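You operate a simulated robot arm through the tools that you are given. There is no shell and no other tool.

The job below is to be done with a simulated robot arm. You get a single attempt, and the scene is never put back.

## Task
Square up the crooked end plate in the jig.
Fine: slacken both plate screws, shut the orange lever, tighten them, open the lever.

Only the result counts: the job must be done as asked and must still hold three seconds after the hand-in. Knocking over, shifting, dropping, spilling or breaking anything else fails it.

## Robot
A 7-joint arm with a two-finger gripper, fixed in place. Base frame: the origin is at the foot of the arm, x ahead of it, y to its left, z up. Readings come in cm, degrees, newtons and seconds.
With the tool pointing down near the work surface it reaches from about 34 to 72 cm from the base axis. Its first joint turns from -66.0 to 66.0 degrees. Payload 2.45 kg.
The tool frame sits at the grasp point between the pads (the TCP): z along the fingers, y along the line on which they close. The tips reach 2.6 cm beyond it. Largest opening 9.6 cm; the body of the gripper starts 6.9 cm behind the TCP.
Orientation is that of the tool frame in the base frame, as a unit quaternion [x, y, z, w]. With the fingers straight down and closing along the base's y, the tool's x points along the base's -x, its y along +y and its z along -z.

## Interface
- The arm moves only by the tool arm_command. Its argument "plan" is a list of rows, each a list of 7 numbers: the turn, a rotation vector about the base's x, y, z in degrees, then the shift along the base's x, y, z in cm, then the finger opening in cm, from 0 to 9.6. In form: [[wx, wy, wz, tx, ty, tz, fingers], ...]. A call has 1 to 20 rows; each row shifts and turns the commanded pose from where the row before left it. Each row takes 0.2 s and may step no farther than 5 cm and 8.6 degrees from the row before; otherwise, or with a gripper value out of range, the whole call is refused. A pose out of reach is approached as far as the arm can. The call stops where the force on the tool passes 50 N (or 10 N more than at its start, if that is more) or the arm is blocked; 0.2 s more then pass. Each finger halts on what it meets, pressing with about 42 N; the grip force reading is that of the motor and also rises with nothing between the fingers. The clock runs only during rows and for 0.2 s after the last one: add rows that do not move to give the fingers time. It gives the time, the measured TCP pose, the force on the tool (base axes), the opening and the grip force at its end, in the units of the frame above (readings bear some noise), with the torque about the TCP (base axes, N m) and any sound that the robot's microphone picked up.
- Cameras (640 x 400 px; columns grow to the right, rows downward): "scene" is fixed at [14.89, -38.28, 143.69]; the picture's right is [0.88, -0.48, 0.00], its down [-0.20, -0.37, -0.91] and it looks along [0.43, 0.80, -0.42] (base axes); focal length 345 px, centre (320, 200). "wrist" rides on the gripper at [8.2, 0.3, -9.8] in the tool frame; the picture's right is [-0.04, 1.00, 0.00], its down [-0.73, -0.03, -0.68] and it looks along [-0.68, -0.03, 0.73] (tool axes); focal length 256 px, centre (320, 200). There is no depth. A picture from a camera that has moved, and an enlarged one, comes with that camera's place and axes in the base frame and with its lens. The place of the scene camera against the robot may be out by one fixed shift of up to 1.2 cm in any direction.
- get_image(camera): a new picture of that camera. The clock stands still meanwhile.
- zoom(camera, box): a new picture of the part [left, top, right, bottom] of that camera's present view, enlarged. The clock stands still meanwhile.
- sign_off(): hands the job in; it is judged then, once.

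Nothing tells you positions but the pictures and the camera data. Unless the task says otherwise, let go and move clear before handing in.

The tools are called after "Call:" by a JSON object that holds its "op" and its "data". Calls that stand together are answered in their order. arm_command: Moves the arm, as the interface text tells. Its arguments: {"type":"object","properties":{"plan":{"type":"array","items":{"type":"array","items":{"type":"number"}}}},"required":["plan"]} The other tools are called the same way: get_image (camera) takes a picture; zoom (camera, box) takes an enlarged picture of a part of a camera's view; sign_off () hands the job in.

At the start:

```text
time: 0.0
ee_pos: [43.62, -1.36, 127.77]
ee_rot: [0.0, 1.0, -0.001, 0.0]
ft_force: [0.4, -0.1, -0.4]
wrist_torque: [-0.01, -0.01, -0.02]
gripper_width: 9.61
grip_force: 0.0
```

scene: 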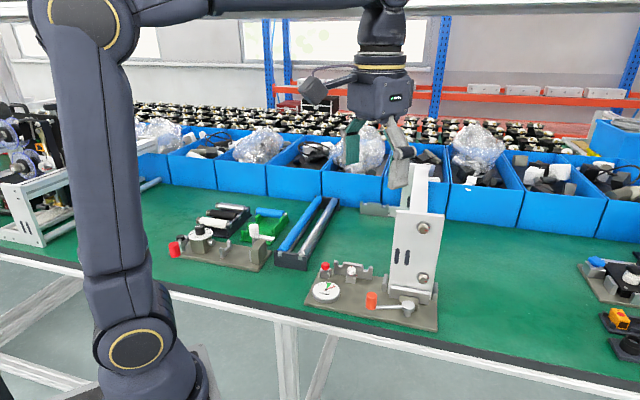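
wrist: 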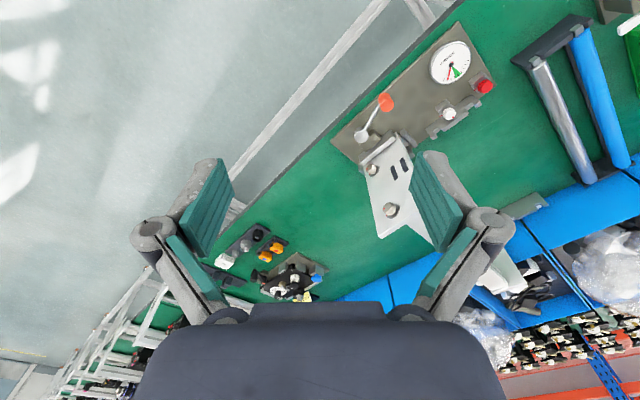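

I see a jig with a dial gauge, an orange-tipped lever, a red button and a white plate with two screws standing on it. I'll take close-up pictures before moving anything.

Call:
{"op": "zoom", "data": {"camera": "scene", "box": [290, 150, 460, 340]}}

Call:
{"op": "zoom", "data": {"camera": "wrist", "box": [310, 20, 520, 260]}}

Call:
{"op": "zoom", "data": {"camera": "scene", "box": [140, 180, 360, 300]}}

Call:
{"op": "zoom", "data": {"camera": "scene", "box": [560, 230, 640, 370]}}

```text
2.11 times, centred on (375, 245) of scene
camera zoom: at [14.89, -38.28, 143.69], right [0.88, -0.48, 0.0], down [-0.2, -0.37, -0.91], along [0.43, 0.8, -0.42], focal length 727 px, centre (204, 105)
```

zoom: 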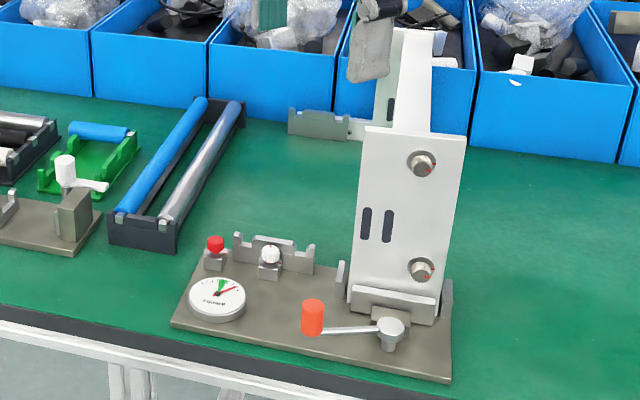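

```text
1.67 times, centred on (415, 140) of wrist
camera zoom: at [35.46, -1.08, 137.57], right [0.04, 1.0, 0.0], down [0.73, -0.03, 0.68], along [0.68, -0.03, -0.73], focal length 427 px, centre (162, 300)
```

zoom: 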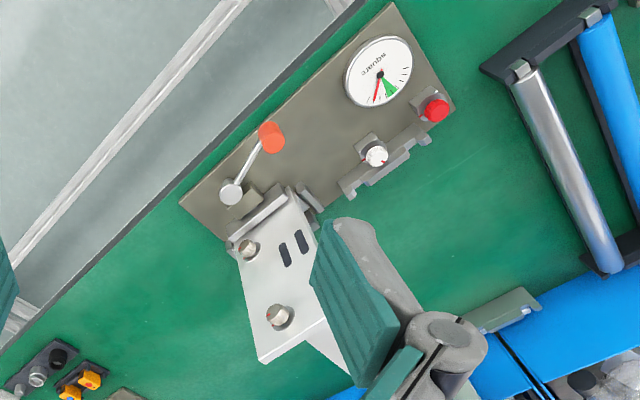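

```text
2.91 times, centred on (250, 240) of scene
camera zoom: at [14.89, -38.28, 143.69], right [0.88, -0.48, 0.0], down [-0.2, -0.37, -0.91], along [0.43, 0.8, -0.42], focal length 1005 px, centre (524, 84)
```

zoom: 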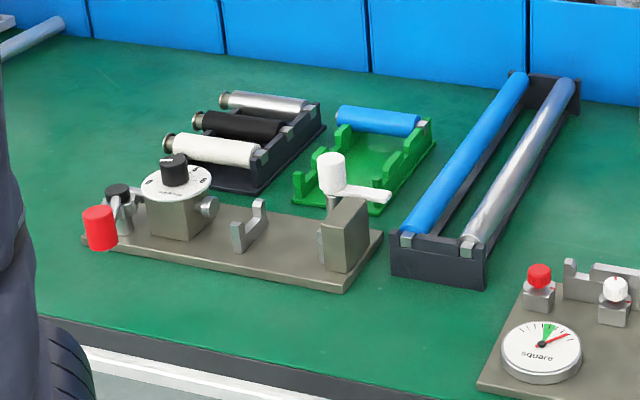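

```text
2.86 times, centred on (600, 300) of scene
camera zoom: at [14.89, -38.28, 143.69], right [0.88, -0.48, 0.0], down [-0.2, -0.37, -0.91], along [0.43, 0.8, -0.42], focal length 987 px, centre (-480, -86)
```

zoom: 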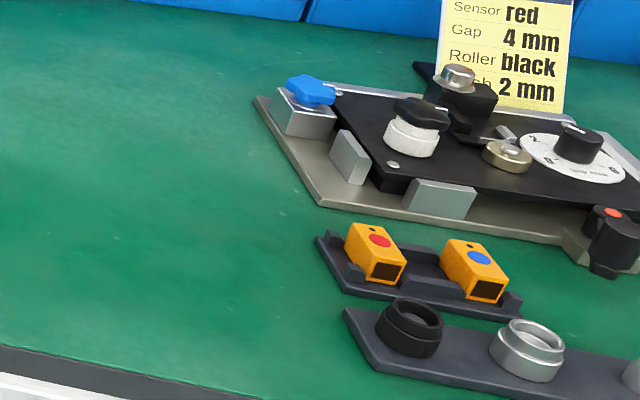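

The plate stands upright near (67, 9, 93–106), its two screws face the arm, and the lever knob is near (54, 9.5, 92). The gripper is blocking part of the view, so I'll shift sideways at a safe height to look again.

Call:
{"op": "arm_command", "data": {"plan": [[0, 0, 0, -1, 4, 0, 9.6], [0, 0, 0, -1, 4, 0, 9.6], [0, 0, 0, -1, 3, 0, 9.6]]}}

Call:
{"op": "get_image", "data": {"camera": "wrist"}}

Call:
{"op": "get_image", "data": {"camera": "scene"}}

```text
time: 0.8
ee_pos: [40.64, 9.66, 127.82]
ee_rot: [0.0, 1.0, 0.0, 0.0]
ft_force: [0.2, 0.1, 0.0]
wrist_torque: [0.01, -0.02, 0.01]
gripper_width: 9.6
grip_force: 0.0
```

```text
taken
camera wrist: at [32.4, 10.0, 137.59], right [0.04, 1.0, 0.0], down [0.73, -0.03, 0.68], along [0.68, -0.03, -0.73], focal length 256 px, centre (320, 200)
```

wrist: 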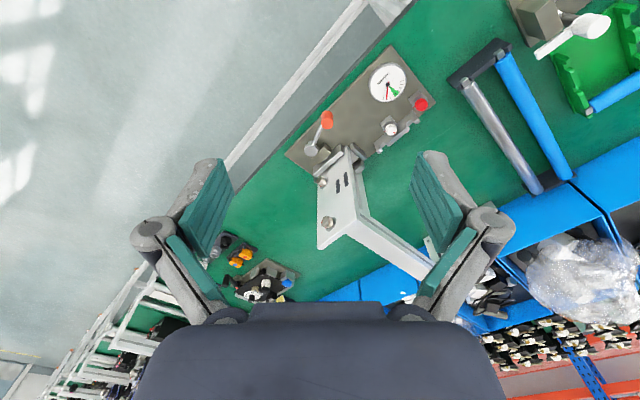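

```text
taken
```

scene: 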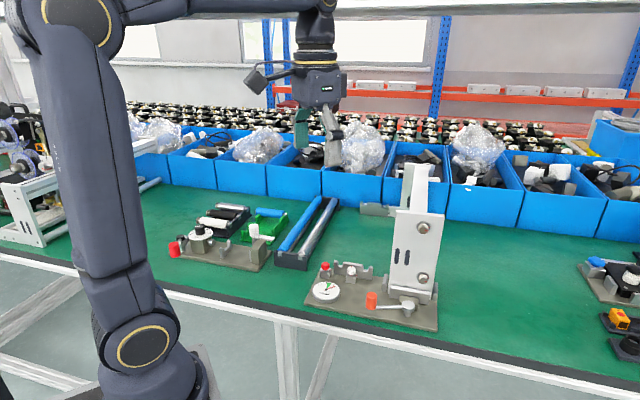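

Call:
{"op": "zoom", "data": {"camera": "wrist", "box": [270, 30, 450, 290]}}

Call:
{"op": "zoom", "data": {"camera": "scene", "box": [340, 150, 460, 340]}}

Call:
{"op": "zoom", "data": {"camera": "wrist", "box": [290, 130, 370, 180]}}

Call:
{"op": "zoom", "data": {"camera": "scene", "box": [385, 200, 445, 310]}}

Call:
{"op": "zoom", "data": {"camera": "scene", "box": [300, 255, 380, 310]}}

```text
1.54 times, centred on (360, 160) of wrist
camera zoom: at [32.4, 10.0, 137.59], right [0.04, 1.0, 0.0], down [0.73, -0.03, 0.68], along [0.68, -0.03, -0.73], focal length 394 px, centre (258, 262)
```

zoom: 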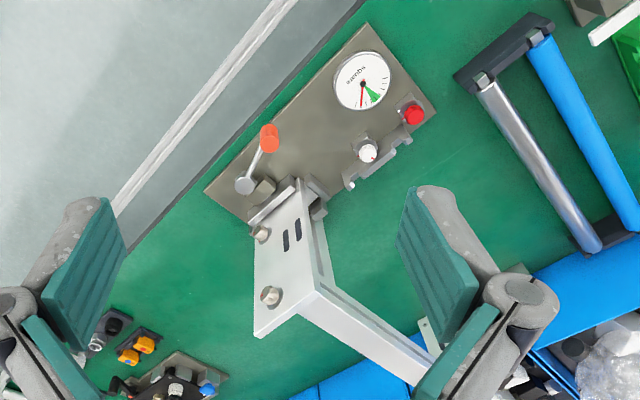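

```text
2.11 times, centred on (400, 245) of scene
camera zoom: at [14.88, -38.28, 143.69], right [0.88, -0.48, 0.0], down [-0.2, -0.37, -0.91], along [0.43, 0.8, -0.42], focal length 727 px, centre (152, 105)
```

zoom: 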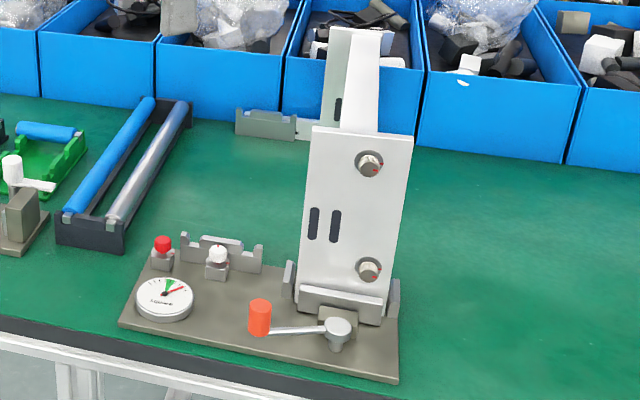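

```text
8.00 times, centred on (330, 155) of wrist
camera zoom: at [32.4, 10.0, 137.59], right [0.04, 1.0, 0.0], down [0.73, -0.03, 0.68], along [0.68, -0.03, -0.73], focal length 2048 px, centre (240, 560)
```

zoom: 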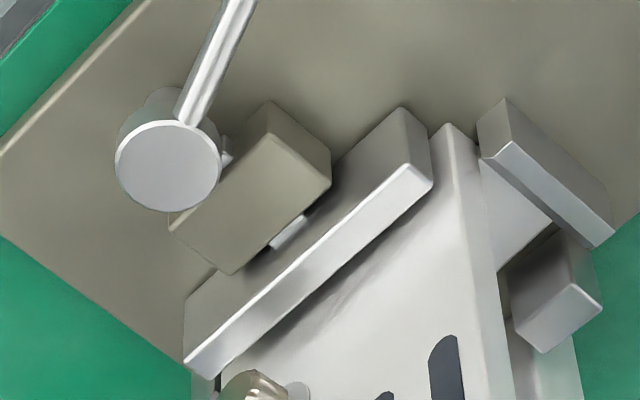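

```text
3.64 times, centred on (415, 255) of scene
camera zoom: at [14.88, -38.28, 143.69], right [0.88, -0.48, 0.0], down [-0.2, -0.37, -0.91], along [0.43, 0.8, -0.42], focal length 1256 px, centre (-26, 0)
```

zoom: 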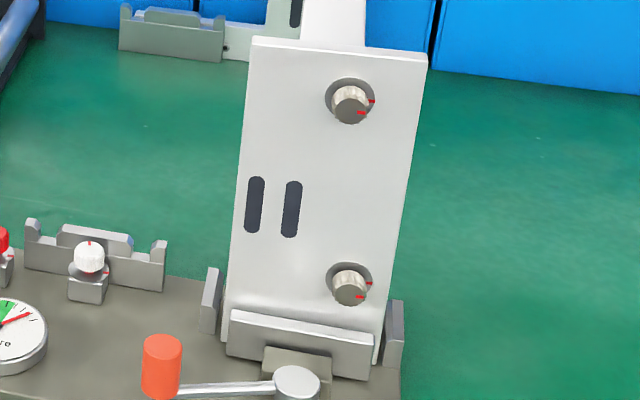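

```text
7.27 times, centred on (340, 282) of scene
camera zoom: at [14.88, -38.28, 143.69], right [0.88, -0.48, 0.0], down [-0.2, -0.37, -0.91], along [0.43, 0.8, -0.42], focal length 2512 px, centre (174, -400)
```

zoom: 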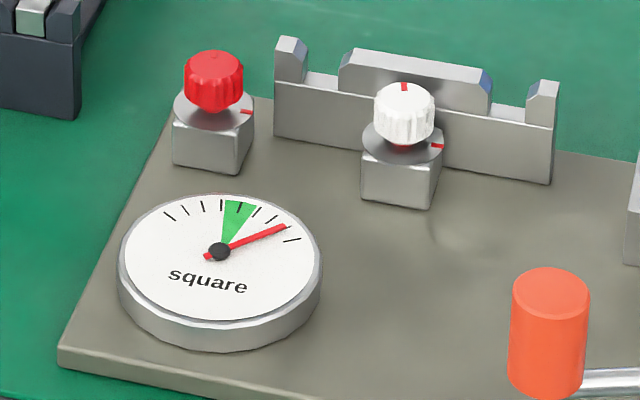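

The jig lies at an angle, and the front of its plate faces roughly (-0.78, -0.62). To reach the screws I need the tool horizontal with the camera on top, so I'll first yaw the downward tool about -142° up here.

Call:
{"op": "arm_command", "data": {"plan": [[0, 0, -8, 0, -1, 0, 9.6], [0, 0, -8, 0, -1, 0, 9.6], [0, 0, -8, 0, -1, 0, 9.6], [0, 0, -8, 0, -1, 0, 9.6], [0, 0, -8, 0, -1, 0, 9.6], [0, 0, -8, 0, -1, 0, 9.6], [0, 0, -8, 0, -1, 0, 9.6], [0, 0, -8, 0, -1, 0, 9.6], [0, 0, -8, 0, -1, 0, 9.6], [0, 0, -8, 0, 0, 0, 9.6]]}}

```text
time: 3.0
ee_pos: [40.71, 0.59, 127.67]
ee_rot: [0.644, 0.765, 0.0, -0.001]
ft_force: [-0.2, 0.5, -0.5]
wrist_torque: [0.02, 0.02, 0.0]
gripper_width: 9.58
grip_force: 0.0
```

Call:
{"op": "arm_command", "data": {"plan": [[0, 0, -8, 0, 0, 0, 9.6], [0, 0, -8, 0, 0, 0, 9.6], [0, 0, -8, 0, 0, 0, 9.6], [0, 0, -8, 0, 0, 0, 9.6], [0, 0, -8, 0, 0, 0, 9.6], [0, 0, -8, 0, 0, 0, 9.6], [0, 0, -8, 0, 0, 0, 9.6], [0, 0, -6, 0, 0, 0, 9.6]]}}

Call:
{"op": "get_image", "data": {"camera": "scene"}}

```text
time: 4.8
ee_pos: [40.62, 0.57, 127.57]
ee_rot: [0.946, 0.324, 0.001, 0.0]
ft_force: [0.5, -0.1, 0.1]
wrist_torque: [0.0, 0.01, 0.0]
gripper_width: 9.6
grip_force: 0.1
```

```text
taken
```

scene: 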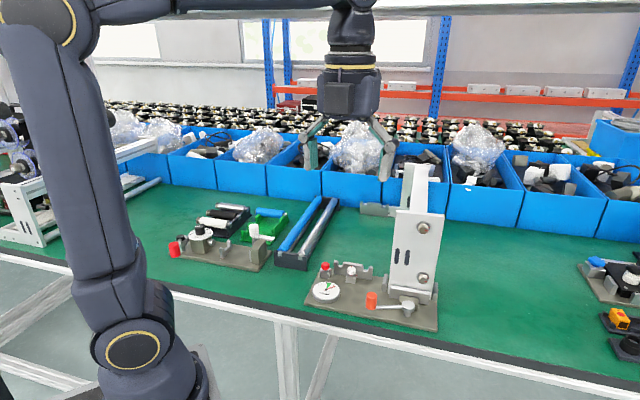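

The yaw worked: tool x now points at azimuth about 38°. Next I'll pitch the tool forward to horizontal, facing the plate from about 20 cm, and take a close look.

Call:
{"op": "arm_command", "data": {"plan": [[4.9, -6.3, 0, 1, -0.3, -0.8, 9.6], [4.9, -6.3, 0, 1, -0.3, -0.8, 9.6], [4.9, -6.3, 0, 1, -0.3, -0.8, 9.6], [4.9, -6.3, 0, 1, -0.3, -0.8, 9.6], [4.9, -6.3, 0, 1, -0.3, -0.8, 9.6], [4.9, -6.3, 0, 1, -0.3, -0.8, 9.6], [4.9, -6.3, 0, 1, -0.3, -0.8, 9.6], [4.9, -6.3, 0, 1, -0.3, -0.8, 9.6], [4.9, -6.3, 0, 1, -0.3, -0.8, 9.6], [4.9, -6.3, 0, 1, -0.3, -0.8, 9.6], [4.9, -6.3, 0, 1, -0.3, -0.8, 9.6], [1.0, -1.3, 0, 1, -0.3, -0.8, 9.6], [0, 0, 0, 0, 0, 0, 9.6]]}}

Call:
{"op": "get_image", "data": {"camera": "wrist"}}

Call:
{"op": "get_image", "data": {"camera": "scene"}}

```text
time: 7.6
ee_pos: [52.69, -2.98, 118.08]
ee_rot: [0.672, 0.231, 0.666, -0.227]
ft_force: [0.0, 0.8, 0.6]
wrist_torque: [-0.01, 0.02, 0.01]
gripper_width: 9.62
grip_force: 0.1
```

```text
taken
camera wrist: at [45.11, -9.27, 126.38], right [0.61, -0.79, -0.04], down [-0.56, -0.4, -0.73], along [0.56, 0.47, -0.69], focal length 256 px, centre (320, 200)
```

wrist: 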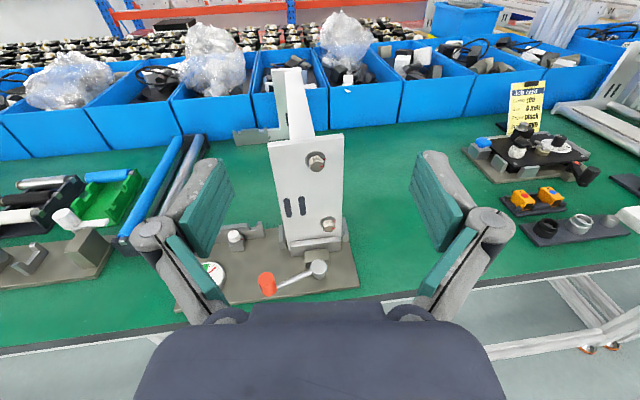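

```text
taken
```

scene: 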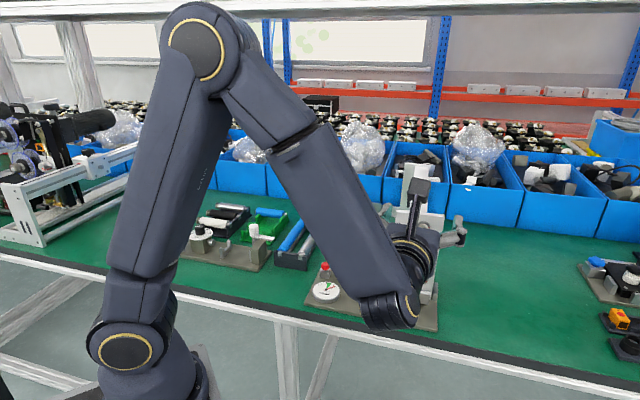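

The camera now looks down at the plate front from close range. I'll zoom in on the screws, jaw, lever and dial.

Call:
{"op": "zoom", "data": {"camera": "wrist", "box": [250, 130, 370, 205]}}

Call:
{"op": "zoom", "data": {"camera": "wrist", "box": [200, 205, 370, 305]}}

Call:
{"op": "zoom", "data": {"camera": "wrist", "box": [260, 200, 360, 265]}}

Call:
{"op": "zoom", "data": {"camera": "wrist", "box": [220, 60, 370, 300]}}

```text
5.33 times, centred on (310, 168) of wrist
camera zoom: at [45.11, -9.27, 126.38], right [0.61, -0.79, -0.04], down [-0.56, -0.4, -0.73], along [0.56, 0.47, -0.69], focal length 1365 px, centre (373, 373)
```

zoom: 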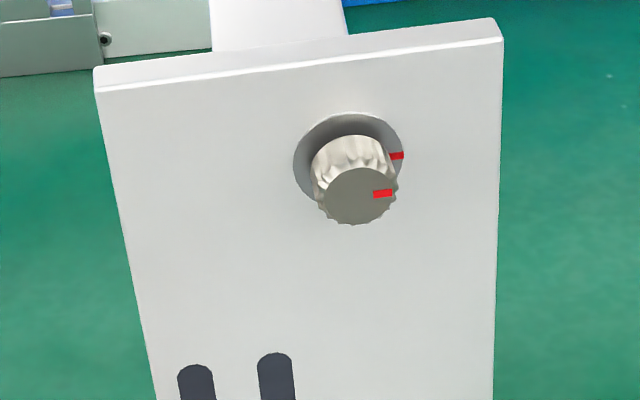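

```text
3.76 times, centred on (285, 255) of wrist
camera zoom: at [45.11, -9.27, 126.38], right [0.61, -0.79, -0.04], down [-0.56, -0.4, -0.73], along [0.56, 0.47, -0.69], focal length 964 px, centre (452, -7)
```

zoom: 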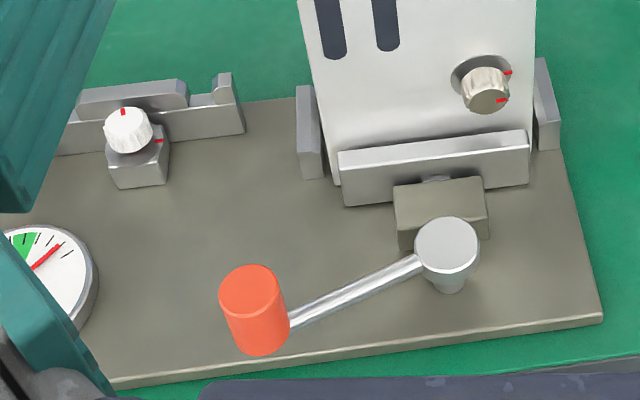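

```text
6.15 times, centred on (310, 232) of wrist
camera zoom: at [45.11, -9.27, 126.38], right [0.61, -0.79, -0.04], down [-0.56, -0.4, -0.73], along [0.56, 0.47, -0.69], focal length 1575 px, centre (382, 0)
```

zoom: 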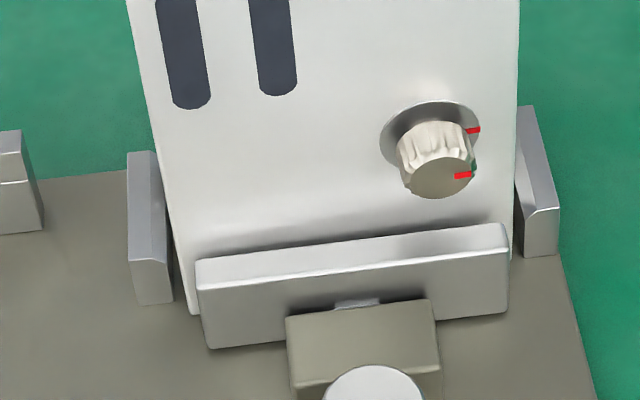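

```text
1.67 times, centred on (295, 180) of wrist
camera zoom: at [45.11, -9.27, 126.38], right [0.61, -0.79, -0.04], down [-0.56, -0.4, -0.73], along [0.56, 0.47, -0.69], focal length 427 px, centre (362, 233)
```

zoom: 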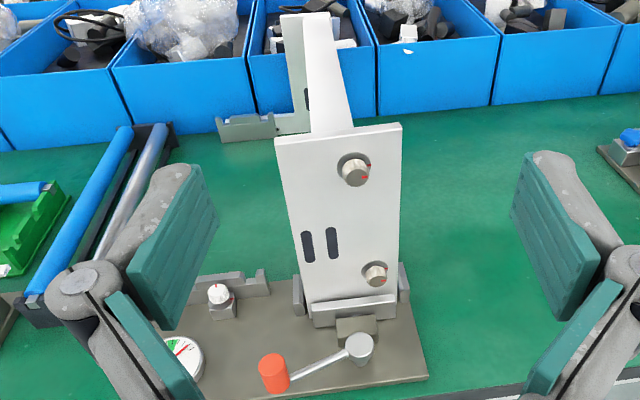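

The knobs are fluted, about 2 cm across and 1.6 cm tall, at roughly (67.5, 9.9, 106) and (68.5, 8.7, 92.9). The jig normal is nearer 45° azimuth. I'll yaw the tool to match and move in closer, in line with the upper screw.

Call:
{"op": "arm_command", "data": {"plan": [[0, 0, 1.8, 1.06, 0.57, -3, 9.6], [0, 0, 1.8, 1.06, 0.57, -3, 9.6], [0, 0, 1.8, 1.06, 0.57, -3, 9.6], [0, 0, 1.8, 1.06, 0.57, -3, 9.6], [0, 0, 0, 0, 0, 0, 9.6]]}}

Call:
{"op": "get_image", "data": {"camera": "wrist"}}

Call:
{"op": "zoom", "data": {"camera": "wrist", "box": [230, 20, 390, 140]}}

Call:
{"op": "zoom", "data": {"camera": "wrist", "box": [220, 160, 400, 270]}}

Call:
{"op": "get_image", "data": {"camera": "scene"}}

```text
time: 8.8
ee_pos: [57.06, -0.61, 106.07]
ee_rot: [0.656, 0.274, 0.65, -0.269]
ft_force: [-0.1, 0.0, -0.3]
wrist_torque: [-0.01, 0.01, -0.01]
gripper_width: 9.59
grip_force: 0.0
```

```text
taken
camera wrist: at [50.26, -7.76, 114.36], right [0.71, -0.71, -0.04], down [-0.5, -0.47, -0.73], along [0.5, 0.53, -0.69], focal length 256 px, centre (320, 200)
```

wrist: 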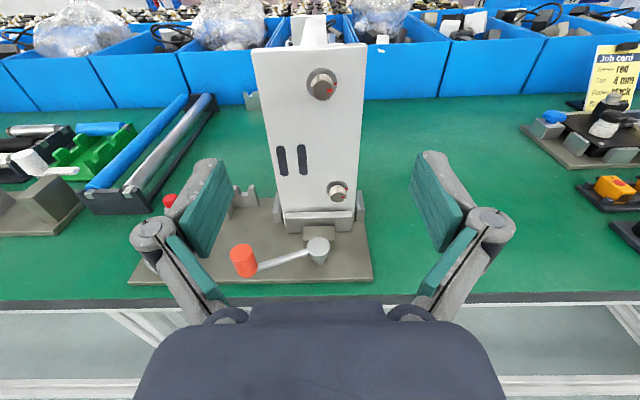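

```text
3.33 times, centred on (310, 80) of wrist
camera zoom: at [50.26, -7.76, 114.36], right [0.71, -0.71, -0.04], down [-0.5, -0.47, -0.73], along [0.5, 0.53, -0.69], focal length 853 px, centre (353, 600)
```

zoom: 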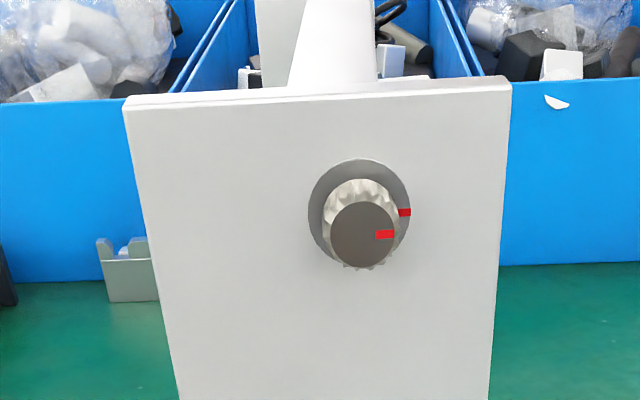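

```text
3.56 times, centred on (310, 215) of wrist
camera zoom: at [50.26, -7.76, 114.36], right [0.71, -0.71, -0.04], down [-0.5, -0.47, -0.73], along [0.5, 0.53, -0.69], focal length 910 px, centre (356, 147)
```

zoom: 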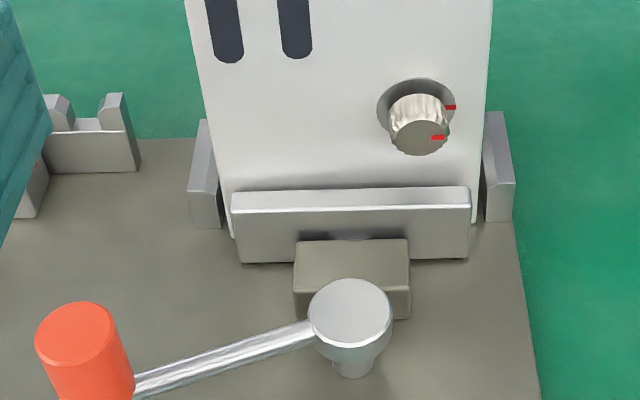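

```text
taken
```

scene: 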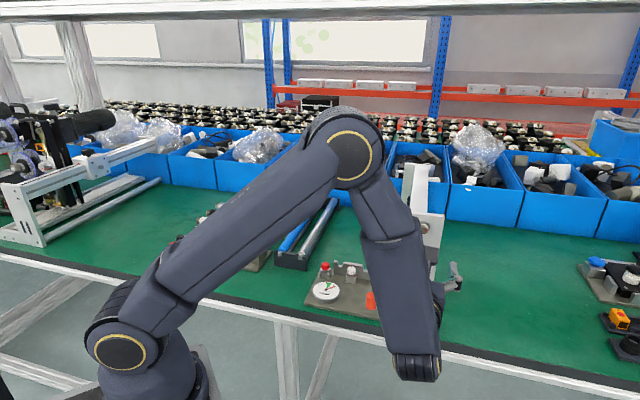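

The camera views agree. The plate is yawed about 3° relative to the jig, the upper screw is near (68.2, 10.5, 105.5) and the lower near (69.4, 9.4, 91.9). I'll align to the screw axis at about 48.5° azimuth and stop short of the upper knob to check alignment.

Call:
{"op": "arm_command", "data": {"plan": [[0.14, -0.14, 1.1, 1.75, 1.44, -0.19, 7], [0.14, -0.14, 1.1, 1.75, 1.44, -0.19, 6], [0.14, -0.14, 1.1, 1.74, 1.43, -0.19, 5], [0, 0, 0, 0, 0, 0, 5], [0, 0, 0, 0, 0, 0, 5]]}}

Call:
{"op": "get_image", "data": {"camera": "wrist"}}

Call:
{"op": "zoom", "data": {"camera": "wrist", "box": [260, 80, 380, 180]}}

```text
time: 10.0
ee_pos: [62.16, 3.65, 105.5]
ee_rot: [0.645, 0.29, 0.646, -0.289]
ft_force: [-0.5, -0.4, 0.3]
wrist_torque: [0.03, -0.04, 0.0]
gripper_width: 4.97
grip_force: 0.0
```

```text
taken
camera wrist: at [55.78, -3.89, 113.73], right [0.75, -0.66, -0.04], down [-0.47, -0.49, -0.73], along [0.47, 0.57, -0.68], focal length 256 px, centre (320, 200)
```

wrist: 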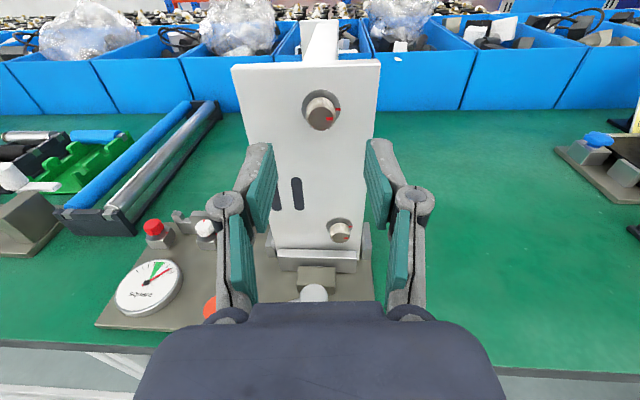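

```text
4.00 times, centred on (320, 130) of wrist
camera zoom: at [55.78, -3.89, 113.73], right [0.75, -0.66, -0.04], down [-0.47, -0.49, -0.73], along [0.47, 0.57, -0.68], focal length 1024 px, centre (320, 480)
```

zoom: 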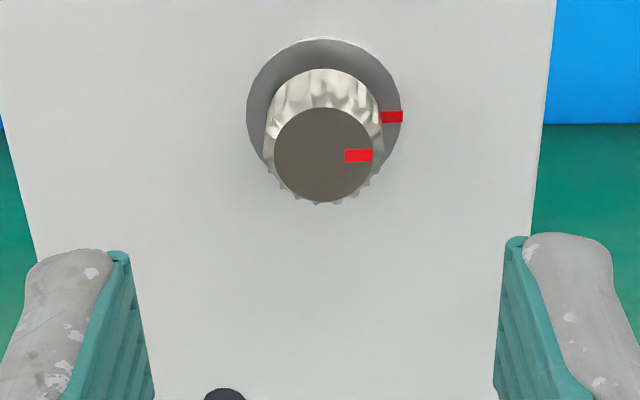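

The knob face sits right on the tool axis, about 7.4 cm ahead. I'll advance 6.1 cm along the axis and close on the knob.

Call:
{"op": "arm_command", "data": {"plan": [[0, 0, 0, 1.33, 1.494, 0, 5], [0, 0, 0, 1.33, 1.494, 0, 5], [0, 0, 0, 0.8, 0.9, 0, 5], [0, 0, 0, 0.6, 0.67, 0, 5], [0, 0, 0, 0, 0, 0, 5]]}}

Call:
{"op": "zoom", "data": {"camera": "wrist", "box": [240, 100, 400, 220]}}

```text
time: 11.2
ee_pos: [66.23, 8.12, 105.47]
ee_rot: [0.644, 0.291, 0.645, -0.289]
ft_force: [0.5, 0.6, 0.6]
wrist_torque: [-0.02, 0.0, -0.01]
gripper_width: 4.96
grip_force: 0.0
```

```text
3.33 times, centred on (320, 160) of wrist
camera zoom: at [59.89, 0.63, 113.71], right [0.75, -0.66, -0.04], down [-0.47, -0.49, -0.73], along [0.47, 0.57, -0.68], focal length 853 px, centre (320, 333)
```

zoom: 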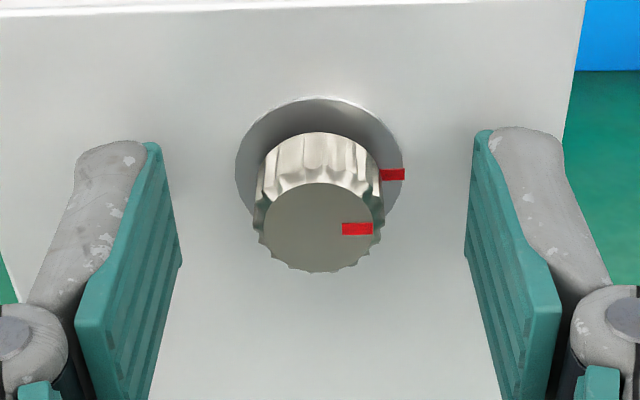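

The knob sits centred between the pads. I'll ease in 0.2 cm more and close to grip it.

Call:
{"op": "arm_command", "data": {"plan": [[0, 0, 0, 0.13, 0.15, 0, 5], [0, 0, 0, 0, 0, 0, 3], [0, 0, 0, 0, 0, 0, 1.5], [0, 0, 0, 0, 0, 0, 1.5], [0, 0, 0, 0, 0, 0, 1.5]]}}

Call:
{"op": "zoom", "data": {"camera": "wrist", "box": [240, 100, 400, 220]}}

```text
time: 12.4
ee_pos: [66.37, 8.34, 105.46]
ee_rot: [0.644, 0.291, 0.645, -0.289]
ft_force: [1.0, -0.3, 0.0]
wrist_torque: [-0.07, 0.01, -0.04]
gripper_width: 2.1
grip_force: 41.6
```

```text
3.33 times, centred on (320, 160) of wrist
camera zoom: at [59.97, 0.76, 113.7], right [0.75, -0.66, -0.04], down [-0.47, -0.49, -0.73], along [0.47, 0.57, -0.68], focal length 853 px, centre (320, 333)
```

zoom: 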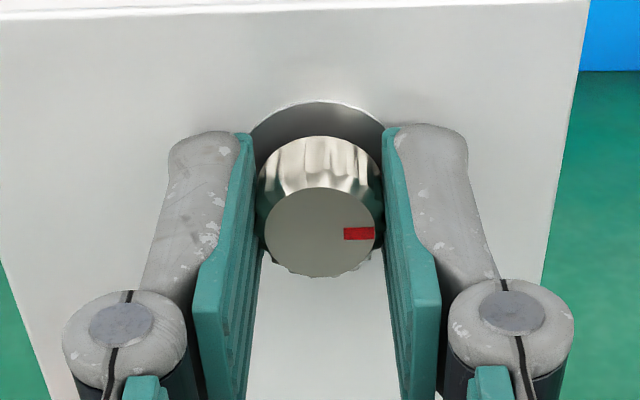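

The knob is gripped at 2.1 cm with no side force. I'll turn it counter-clockwise as seen from the front, starting with a modest 24° to feel the torque.

Call:
{"op": "arm_command", "data": {"plan": [[-4.0, -4.48, 0, 0, 0, 0, 1.5], [-4.0, -4.48, 0, 0, 0, 0, 1.5], [-4.0, -4.48, 0, 0, 0, 0, 1.5], [-4.0, -4.48, 0, 0, 0, 0, 1.5]]}}

Call:
{"op": "zoom", "data": {"camera": "wrist", "box": [240, 100, 400, 220]}}

```text
time: 13.4
ee_pos: [66.31, 8.35, 105.58]
ee_rot: [0.57, 0.419, 0.691, -0.147]
ft_force: [-5.3, -1.5, -0.5]
wrist_torque: [-0.26, 0.25, -0.09]
gripper_width: 2.08
grip_force: 42.5
```

```text
3.33 times, centred on (320, 160) of wrist
camera zoom: at [57.44, 2.97, 113.12], right [0.69, -0.62, 0.37], down [-0.25, -0.69, -0.68], along [0.68, 0.38, -0.63], focal length 853 px, centre (320, 333)
```

zoom: 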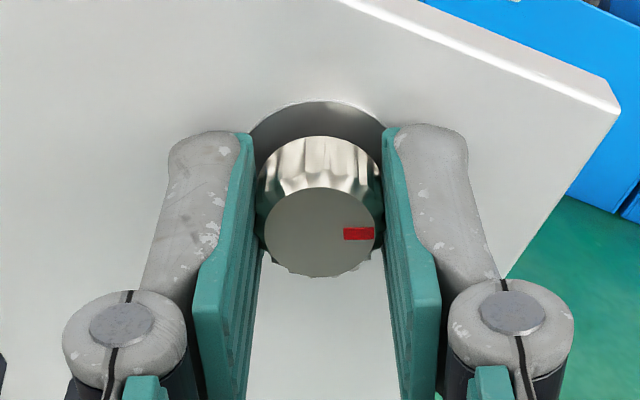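

The knob turned with the fingers and the torque stayed low. I'll keep turning counter-clockwise.

Call:
{"op": "arm_command", "data": {"plan": [[-5.3, -5.95, 0, 0, 0, 0, 1.5], [-5.3, -5.95, 0, 0, 0, 0, 1.5], [-5.3, -5.95, 0, 0, 0, 0, 1.5], [-5.3, -5.95, 0, 0, 0, 0, 1.5]]}}

Call:
{"op": "get_image", "data": {"camera": "wrist"}}

Call:
{"op": "get_image", "data": {"camera": "scene"}}

```text
time: 14.4
ee_pos: [66.38, 8.36, 105.39]
ee_rot: [0.433, 0.56, 0.704, 0.048]
ft_force: [-0.1, -0.2, 0.8]
wrist_torque: [-0.1, 0.09, -0.03]
gripper_width: 2.07
grip_force: 42.0
```

```text
taken
camera wrist: at [54.87, 5.36, 110.36], right [0.44, -0.39, 0.81], down [-0.01, -0.9, -0.43], along [0.9, 0.18, -0.4], focal length 256 px, centre (320, 200)
```

wrist: 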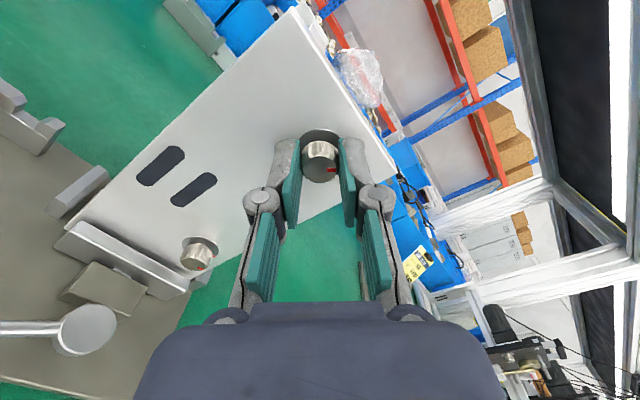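

```text
taken
```

scene: 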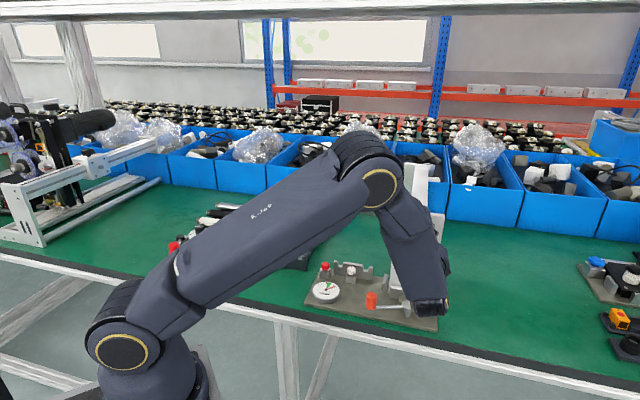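

The screw turns freely after about 56°. I'll continue to around 100°.

Call:
{"op": "arm_command", "data": {"plan": [[-5.3, -5.95, 0, 0, 0, 0, 1.5], [-5.3, -5.95, 0, 0, 0, 0, 1.5], [-5.3, -5.95, 0, 0, 0, 0, 1.5], [-5.3, -5.95, 0, 0, 0, 0, 1.5], [-5.3, -5.95, 0, 0, 0, 0, 1.5], [-5.3, -5.95, 0, 0, 0, 0, 1.5]]}}

Call:
{"op": "get_image", "data": {"camera": "wrist"}}

Call:
{"op": "zoom", "data": {"camera": "scene", "box": [290, 240, 460, 340]}}

```text
time: 15.8
ee_pos: [66.35, 8.33, 105.55]
ee_rot: [0.169, 0.687, 0.625, 0.331]
ft_force: [0.3, -0.8, -0.9]
wrist_torque: [-0.22, 0.18, -0.09]
gripper_width: 2.08
grip_force: 42.1
```

```text
taken
camera wrist: at [53.79, 6.28, 103.91], right [-0.15, 0.14, 0.98], down [0.09, -0.98, 0.15], along [0.98, 0.11, 0.14], focal length 256 px, centre (320, 200)
```

wrist: 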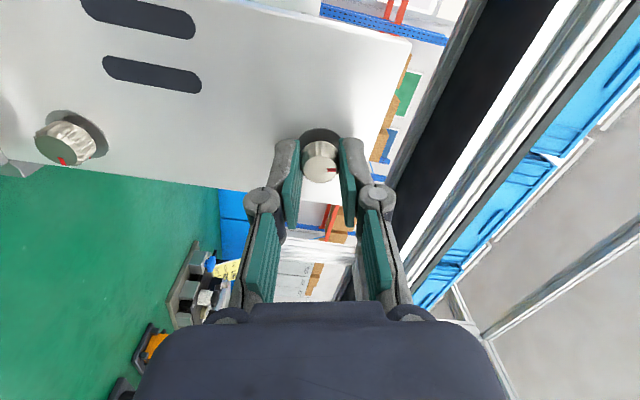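

```text
3.76 times, centred on (375, 290) of scene
camera zoom: at [14.9, -38.28, 143.69], right [0.88, -0.48, 0.0], down [-0.2, -0.37, -0.91], along [0.43, 0.8, -0.42], focal length 1300 px, centre (113, -139)
```

zoom: 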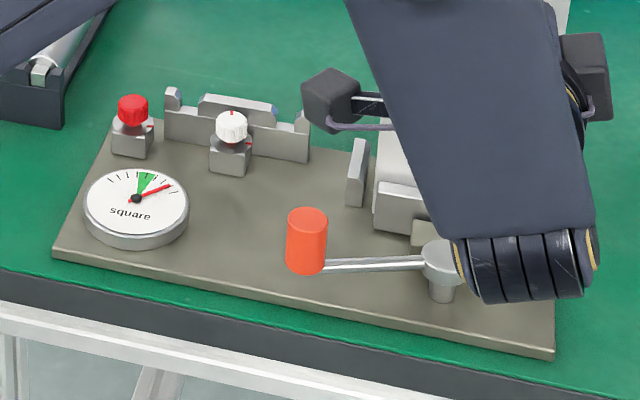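

The upper screw has turned about 104° counter-clockwise. I'll release it, back away along its axis and check its mark.

Call:
{"op": "arm_command", "data": {"plan": [[0, 0, 0, 0, 0, 0, 3], [0, 0, 0, 0, 0, 0, 4.5], [0, 0, 0, 0, 0, 0, 4.5], [0, 0, 0, -1.33, -1.494, 0, 4.5], [0, 0, 0, -1.33, -1.494, 0, 4.5], [0, 0, 0, -1.33, -1.494, 0, 4.5], [0, 0, 0, -1.33, -1.494, 0, 4.5]]}}

Call:
{"op": "get_image", "data": {"camera": "wrist"}}

```text
time: 17.4
ee_pos: [61.03, 2.32, 105.55]
ee_rot: [0.17, 0.686, 0.626, 0.329]
ft_force: [0.4, 0.5, 0.8]
wrist_torque: [-0.02, 0.0, 0.04]
gripper_width: 4.51
grip_force: 0.1
```

```text
taken
camera wrist: at [48.43, 0.3, 104.03], right [-0.15, 0.13, 0.98], down [0.09, -0.99, 0.15], along [0.98, 0.11, 0.14], focal length 256 px, centre (320, 200)
```

wrist: 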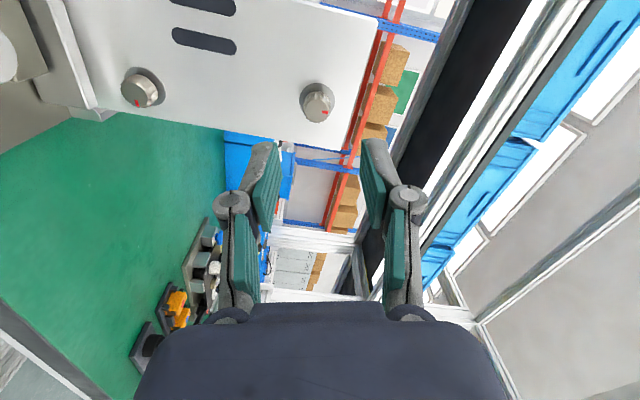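

The upper knob turned as wanted. I'll rotate the tool back so the camera is on top, then about 50° past that, so the lower screw can be turned without the camera swinging down toward the orange handle.

Call:
{"op": "arm_command", "data": {"plan": [[5.33, 5.98, 0, 0, 0, 0, 4.5], [5.33, 5.98, 0, 0, 0, 0, 4.5], [5.33, 5.98, 0, 0, 0, 0, 4.5], [5.33, 5.98, 0, 0, 0, 0, 4.5], [5.33, 5.98, 0, 0, 0, 0, 4.5], [5.33, 5.98, 0, 0, 0, 0, 4.5], [5.33, 5.98, 0, 0, 0, 0, 4.5], [5.33, 5.98, 0, 0, 0, 0, 4.5], [5.33, 5.98, 0, 0, 0, 0, 4.5], [5.33, 5.98, 0, 0, 0, 0, 4.5], [5.33, 5.98, 0, 0, 0, 0, 4.5], [5.33, 5.98, 0, 0, 0, 0, 4.5], [5.33, 5.98, 0, 0, 0, 0, 4.5]]}}

Call:
{"op": "get_image", "data": {"camera": "wrist"}}

Call:
{"op": "zoom", "data": {"camera": "wrist", "box": [260, 80, 380, 155]}}

Call:
{"op": "zoom", "data": {"camera": "wrist", "box": [260, 190, 400, 280]}}

```text
time: 20.2
ee_pos: [61.02, 2.33, 105.63]
ee_rot: [0.646, 0.287, 0.644, -0.293]
ft_force: [0.8, 0.1, 0.1]
wrist_torque: [0.01, 0.0, 0.0]
gripper_width: 4.49
grip_force: 0.0
```

```text
taken
camera wrist: at [54.72, -5.27, 113.71], right [0.75, -0.66, -0.05], down [-0.48, -0.48, -0.73], along [0.46, 0.57, -0.68], focal length 256 px, centre (320, 200)
```

wrist: 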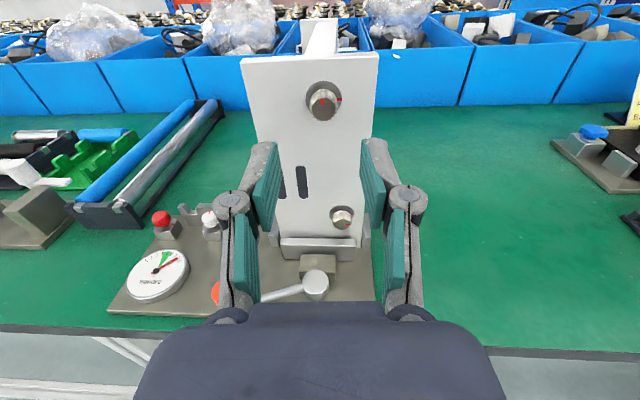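

```text
5.33 times, centred on (320, 118) of wrist
camera zoom: at [54.72, -5.27, 113.71], right [0.75, -0.66, -0.05], down [-0.48, -0.48, -0.73], along [0.46, 0.57, -0.68], focal length 1365 px, centre (320, 640)
```

zoom: 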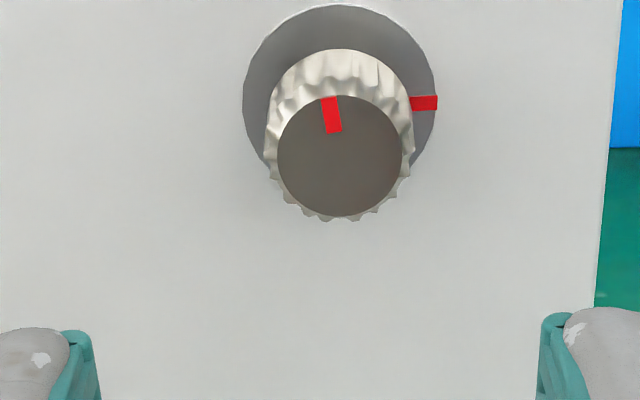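

```text
4.44 times, centred on (330, 235) of wrist
camera zoom: at [54.72, -5.27, 113.71], right [0.75, -0.66, -0.05], down [-0.48, -0.48, -0.73], along [0.46, 0.57, -0.68], focal length 1138 px, centre (276, 44)
```

zoom: 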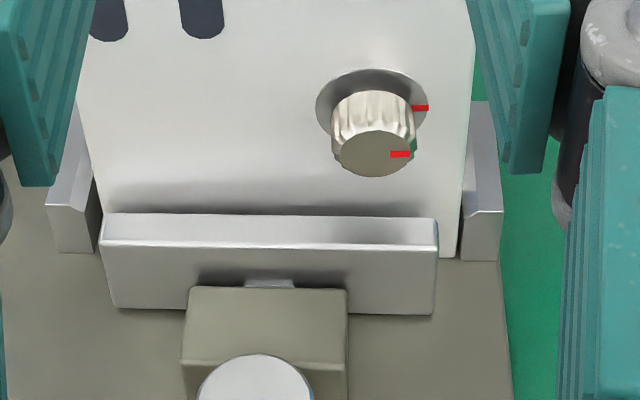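

The upper mark now reads about 98° slack. Next I'll go down to the lower screw, which I take to be near lateral 45.8, z 92.2, stop at a standoff and verify alignment.

Call:
{"op": "arm_command", "data": {"plan": [[0, 0, 0, 0.5, 0.03, -2.7, 4.5], [0, 0, 0, 0.5, 0.03, -2.7, 4.5], [0, 0, 0, 0.5, 0.03, -2.7, 4.5], [0, 0, 0, 0.5, 0.03, -2.7, 4.5], [0, 0, 0, 0.49, 0.03, -2.63, 4.5], [0, 0, 0, 0, 0, 0, 4.5]]}}

Call:
{"op": "get_image", "data": {"camera": "wrist"}}

Call:
{"op": "zoom", "data": {"camera": "wrist", "box": [260, 80, 380, 180]}}

Call:
{"op": "get_image", "data": {"camera": "scene"}}

```text
time: 21.6
ee_pos: [63.47, 2.45, 92.05]
ee_rot: [0.645, 0.289, 0.645, -0.29]
ft_force: [-0.5, -0.3, -0.4]
wrist_torque: [0.01, 0.01, 0.0]
gripper_width: 4.48
grip_force: 0.0
```

```text
taken
camera wrist: at [57.16, -5.12, 100.27], right [0.75, -0.66, -0.04], down [-0.47, -0.49, -0.73], along [0.47, 0.57, -0.68], focal length 256 px, centre (320, 200)
```

wrist: 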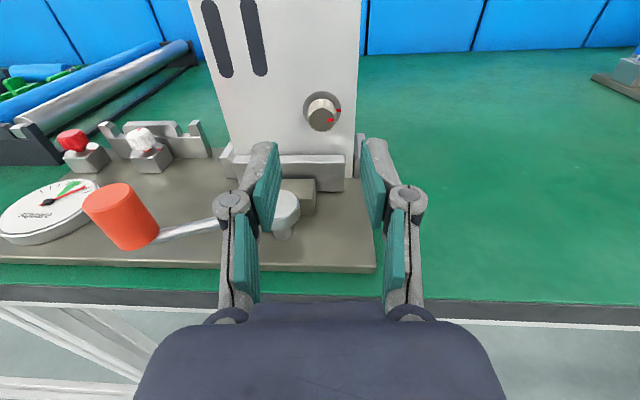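

```text
4.00 times, centred on (320, 130) of wrist
camera zoom: at [57.16, -5.12, 100.27], right [0.75, -0.66, -0.04], down [-0.47, -0.49, -0.73], along [0.47, 0.57, -0.68], focal length 1024 px, centre (320, 480)
```

zoom: 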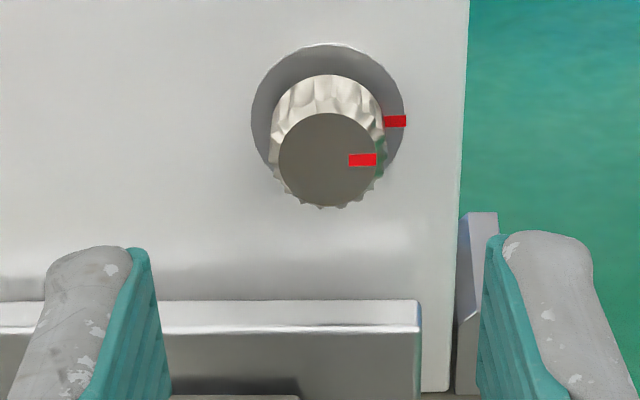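

```text
taken
```

scene: 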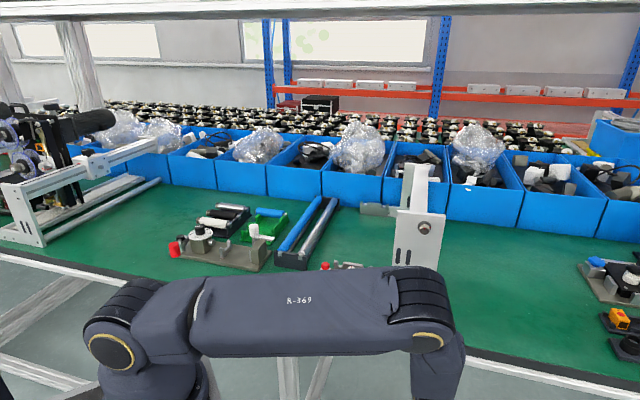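

The lower knob is aligned to within 0.1 cm. I'll rotate the tool about +48° clockwise at this standoff, correct the small lateral offset, and check.

Call:
{"op": "arm_command", "data": {"plan": [[5.33, 5.98, 0, 0.06, -0.05, 0, 4.5], [5.33, 5.98, 0, 0, 0, 0, 4.5], [5.33, 5.98, 0, 0, 0, 0, 4.5], [5.33, 5.98, 0, 0, 0, 0, 4.5], [5.33, 5.98, 0, 0, 0, 0, 4.5], [5.33, 5.98, 0, 0, 0, 0, 4.5], [0, 0, 0, 0, 0, 0, 4.5]]}}

Call:
{"op": "get_image", "data": {"camera": "wrist"}}

Call:
{"op": "get_image", "data": {"camera": "scene"}}

```text
time: 23.2
ee_pos: [63.53, 2.41, 91.99]
ee_rot: [0.707, 0.0, 0.47, -0.529]
ft_force: [-1.3, -0.5, -0.3]
wrist_torque: [0.0, 0.0, 0.02]
gripper_width: 4.52
grip_force: 0.1
```

```text
taken
camera wrist: at [61.7, -9.14, 97.29], right [0.47, -0.42, -0.77], down [-0.88, -0.13, -0.47], along [0.1, 0.9, -0.43], focal length 256 px, centre (320, 200)
```

wrist: 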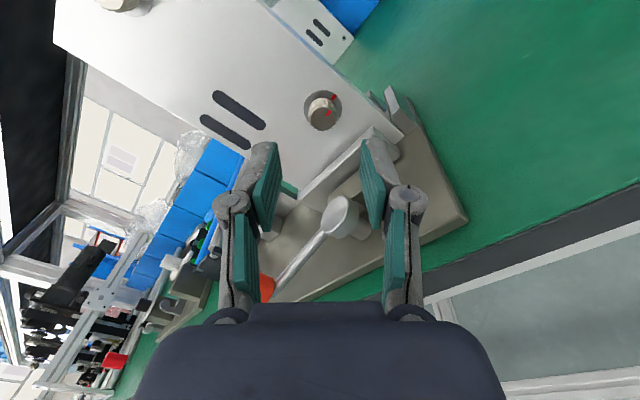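

```text
taken
```

scene: 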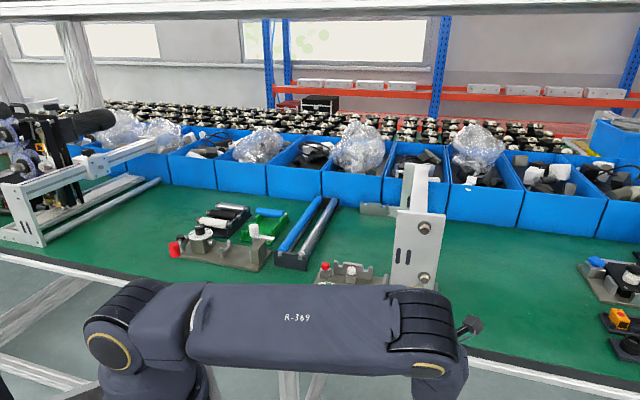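

Call:
{"op": "zoom", "data": {"camera": "wrist", "box": [260, 80, 380, 155]}}

Call:
{"op": "zoom", "data": {"camera": "wrist", "box": [220, 60, 480, 320]}}

```text
5.33 times, centred on (320, 118) of wrist
camera zoom: at [61.7, -9.14, 97.29], right [0.47, -0.42, -0.77], down [-0.88, -0.13, -0.47], along [0.1, 0.9, -0.43], focal length 1365 px, centre (320, 640)
```

zoom: 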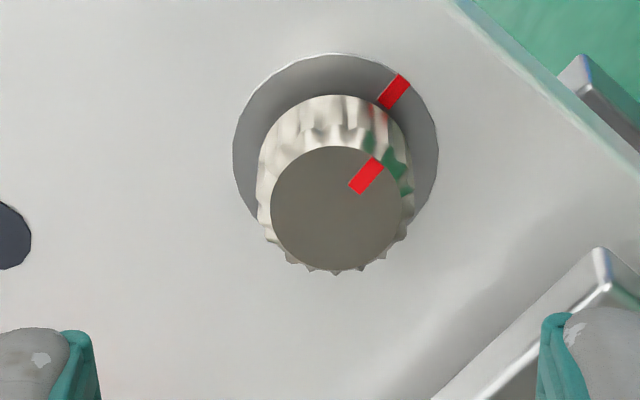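

```text
1.54 times, centred on (350, 190) of wrist
camera zoom: at [61.7, -9.14, 97.29], right [0.47, -0.42, -0.77], down [-0.88, -0.13, -0.47], along [0.1, 0.9, -0.43], focal length 394 px, centre (274, 215)
```

zoom: 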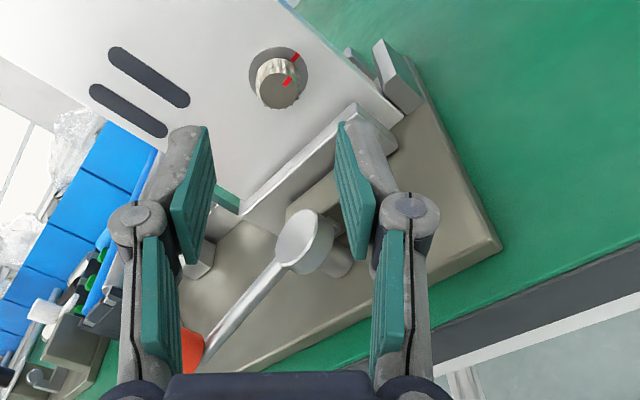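

There is a 0.17 cm offset along the closing line, so I'll correct it, narrow the fingers to stay clear of the jaw, and advance most of the way.

Call:
{"op": "arm_command", "data": {"plan": [[0, 0, 0, 0.08, -0.07, -0.13, 3.4], [0, 0, 0, 1.33, 1.494, 0, 3.4], [0, 0, 0, 1.33, 1.494, 0, 3.4], [0, 0, 0, 0.66, 0.75, 0, 3.4], [0, 0, 0, 0, 0, 0, 3.4]]}}

Call:
{"op": "zoom", "data": {"camera": "wrist", "box": [240, 80, 400, 200]}}

```text
time: 24.4
ee_pos: [66.9, 6.14, 91.88]
ee_rot: [0.707, 0.0, 0.471, -0.528]
ft_force: [0.0, 0.9, -0.5]
wrist_torque: [-0.01, 0.0, 0.02]
gripper_width: 3.38
grip_force: 0.0
```

```text
3.33 times, centred on (320, 140) of wrist
camera zoom: at [65.11, -5.43, 97.18], right [0.47, -0.42, -0.77], down [-0.87, -0.13, -0.47], along [0.1, 0.9, -0.43], focal length 853 px, centre (320, 400)
```

zoom: 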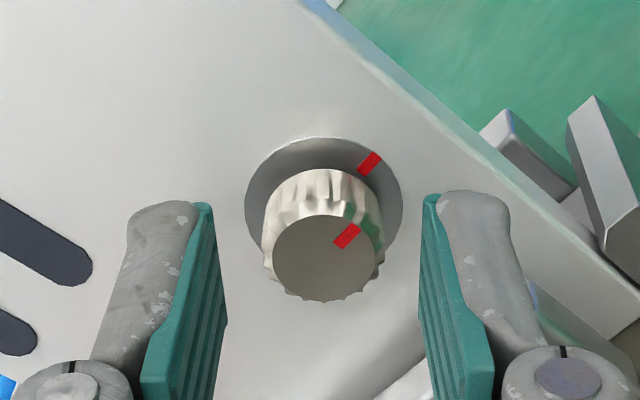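

The knob is centred. I'll advance the last 1.2 cm and close on it.

Call:
{"op": "arm_command", "data": {"plan": [[0, 0, 0, 0.4, 0.45, 0, 3.4], [0, 0, 0, 0.4, 0.45, 0, 3.4], [0, 0, 0, 0, 0, 0, 3.4], [0, 0, 0, 0, 0, 0, 2.4], [0, 0, 0, 0, 0, 0, 1.5], [0, 0, 0, 0, 0, 0, 1.5], [0, 0, 0, 0, 0, 0, 1.5]]}}

Call:
{"op": "zoom", "data": {"camera": "wrist", "box": [240, 80, 400, 200]}}

```text
time: 26.0
ee_pos: [67.79, 6.97, 91.86]
ee_rot: [0.707, 0.0, 0.47, -0.528]
ft_force: [2.9, 0.4, 0.3]
wrist_torque: [-0.01, 0.01, -0.11]
gripper_width: 2.08
grip_force: 41.7
```

```text
3.33 times, centred on (320, 140) of wrist
camera zoom: at [65.93, -4.55, 97.16], right [0.47, -0.42, -0.77], down [-0.88, -0.13, -0.47], along [0.1, 0.9, -0.43], focal length 853 px, centre (320, 400)
```

zoom: 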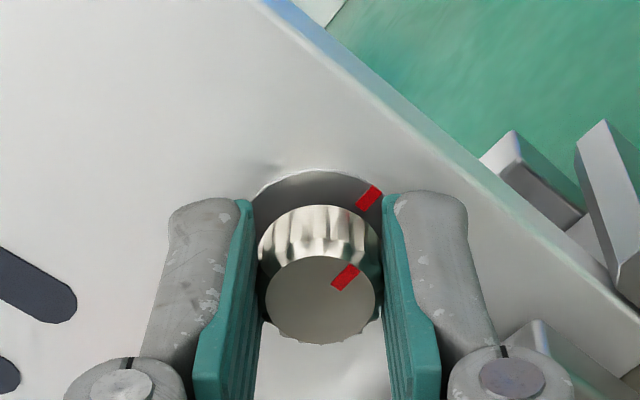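

The grip is good at 2.08 cm with small forces. I'll turn the lower screw counter-clockwise by about 104° in two stages.

Call:
{"op": "arm_command", "data": {"plan": [[-5.33, -5.98, 0, 0, 0, 0, 1.5], [-5.33, -5.98, 0, 0, 0, 0, 1.5], [-5.33, -5.98, 0, 0, 0, 0, 1.5], [-5.33, -5.98, 0, 0, 0, 0, 1.5], [-5.33, -5.98, 0, 0, 0, 0, 1.5], [-5.33, -5.98, 0, 0, 0, 0, 1.5]]}}

Call:
{"op": "get_image", "data": {"camera": "wrist"}}

```text
time: 27.4
ee_pos: [67.64, 6.95, 91.92]
ee_rot: [0.645, 0.289, 0.645, -0.291]
ft_force: [-15.0, -6.7, 4.1]
wrist_torque: [-0.61, 0.6, 0.19]
gripper_width: 2.1
grip_force: 41.8
```

```text
taken
camera wrist: at [61.37, -0.56, 100.18], right [0.75, -0.66, -0.04], down [-0.47, -0.49, -0.73], along [0.47, 0.57, -0.68], focal length 256 px, centre (320, 200)
```

wrist: 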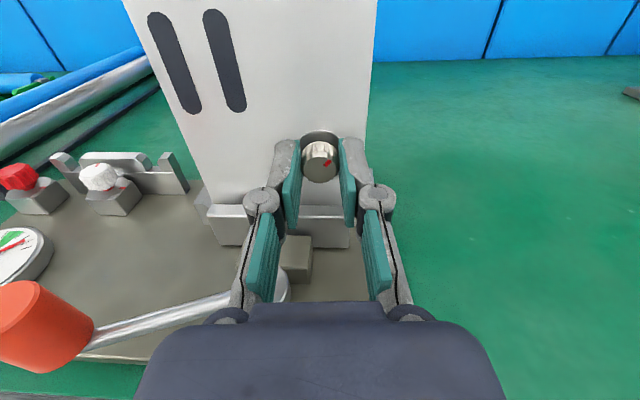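

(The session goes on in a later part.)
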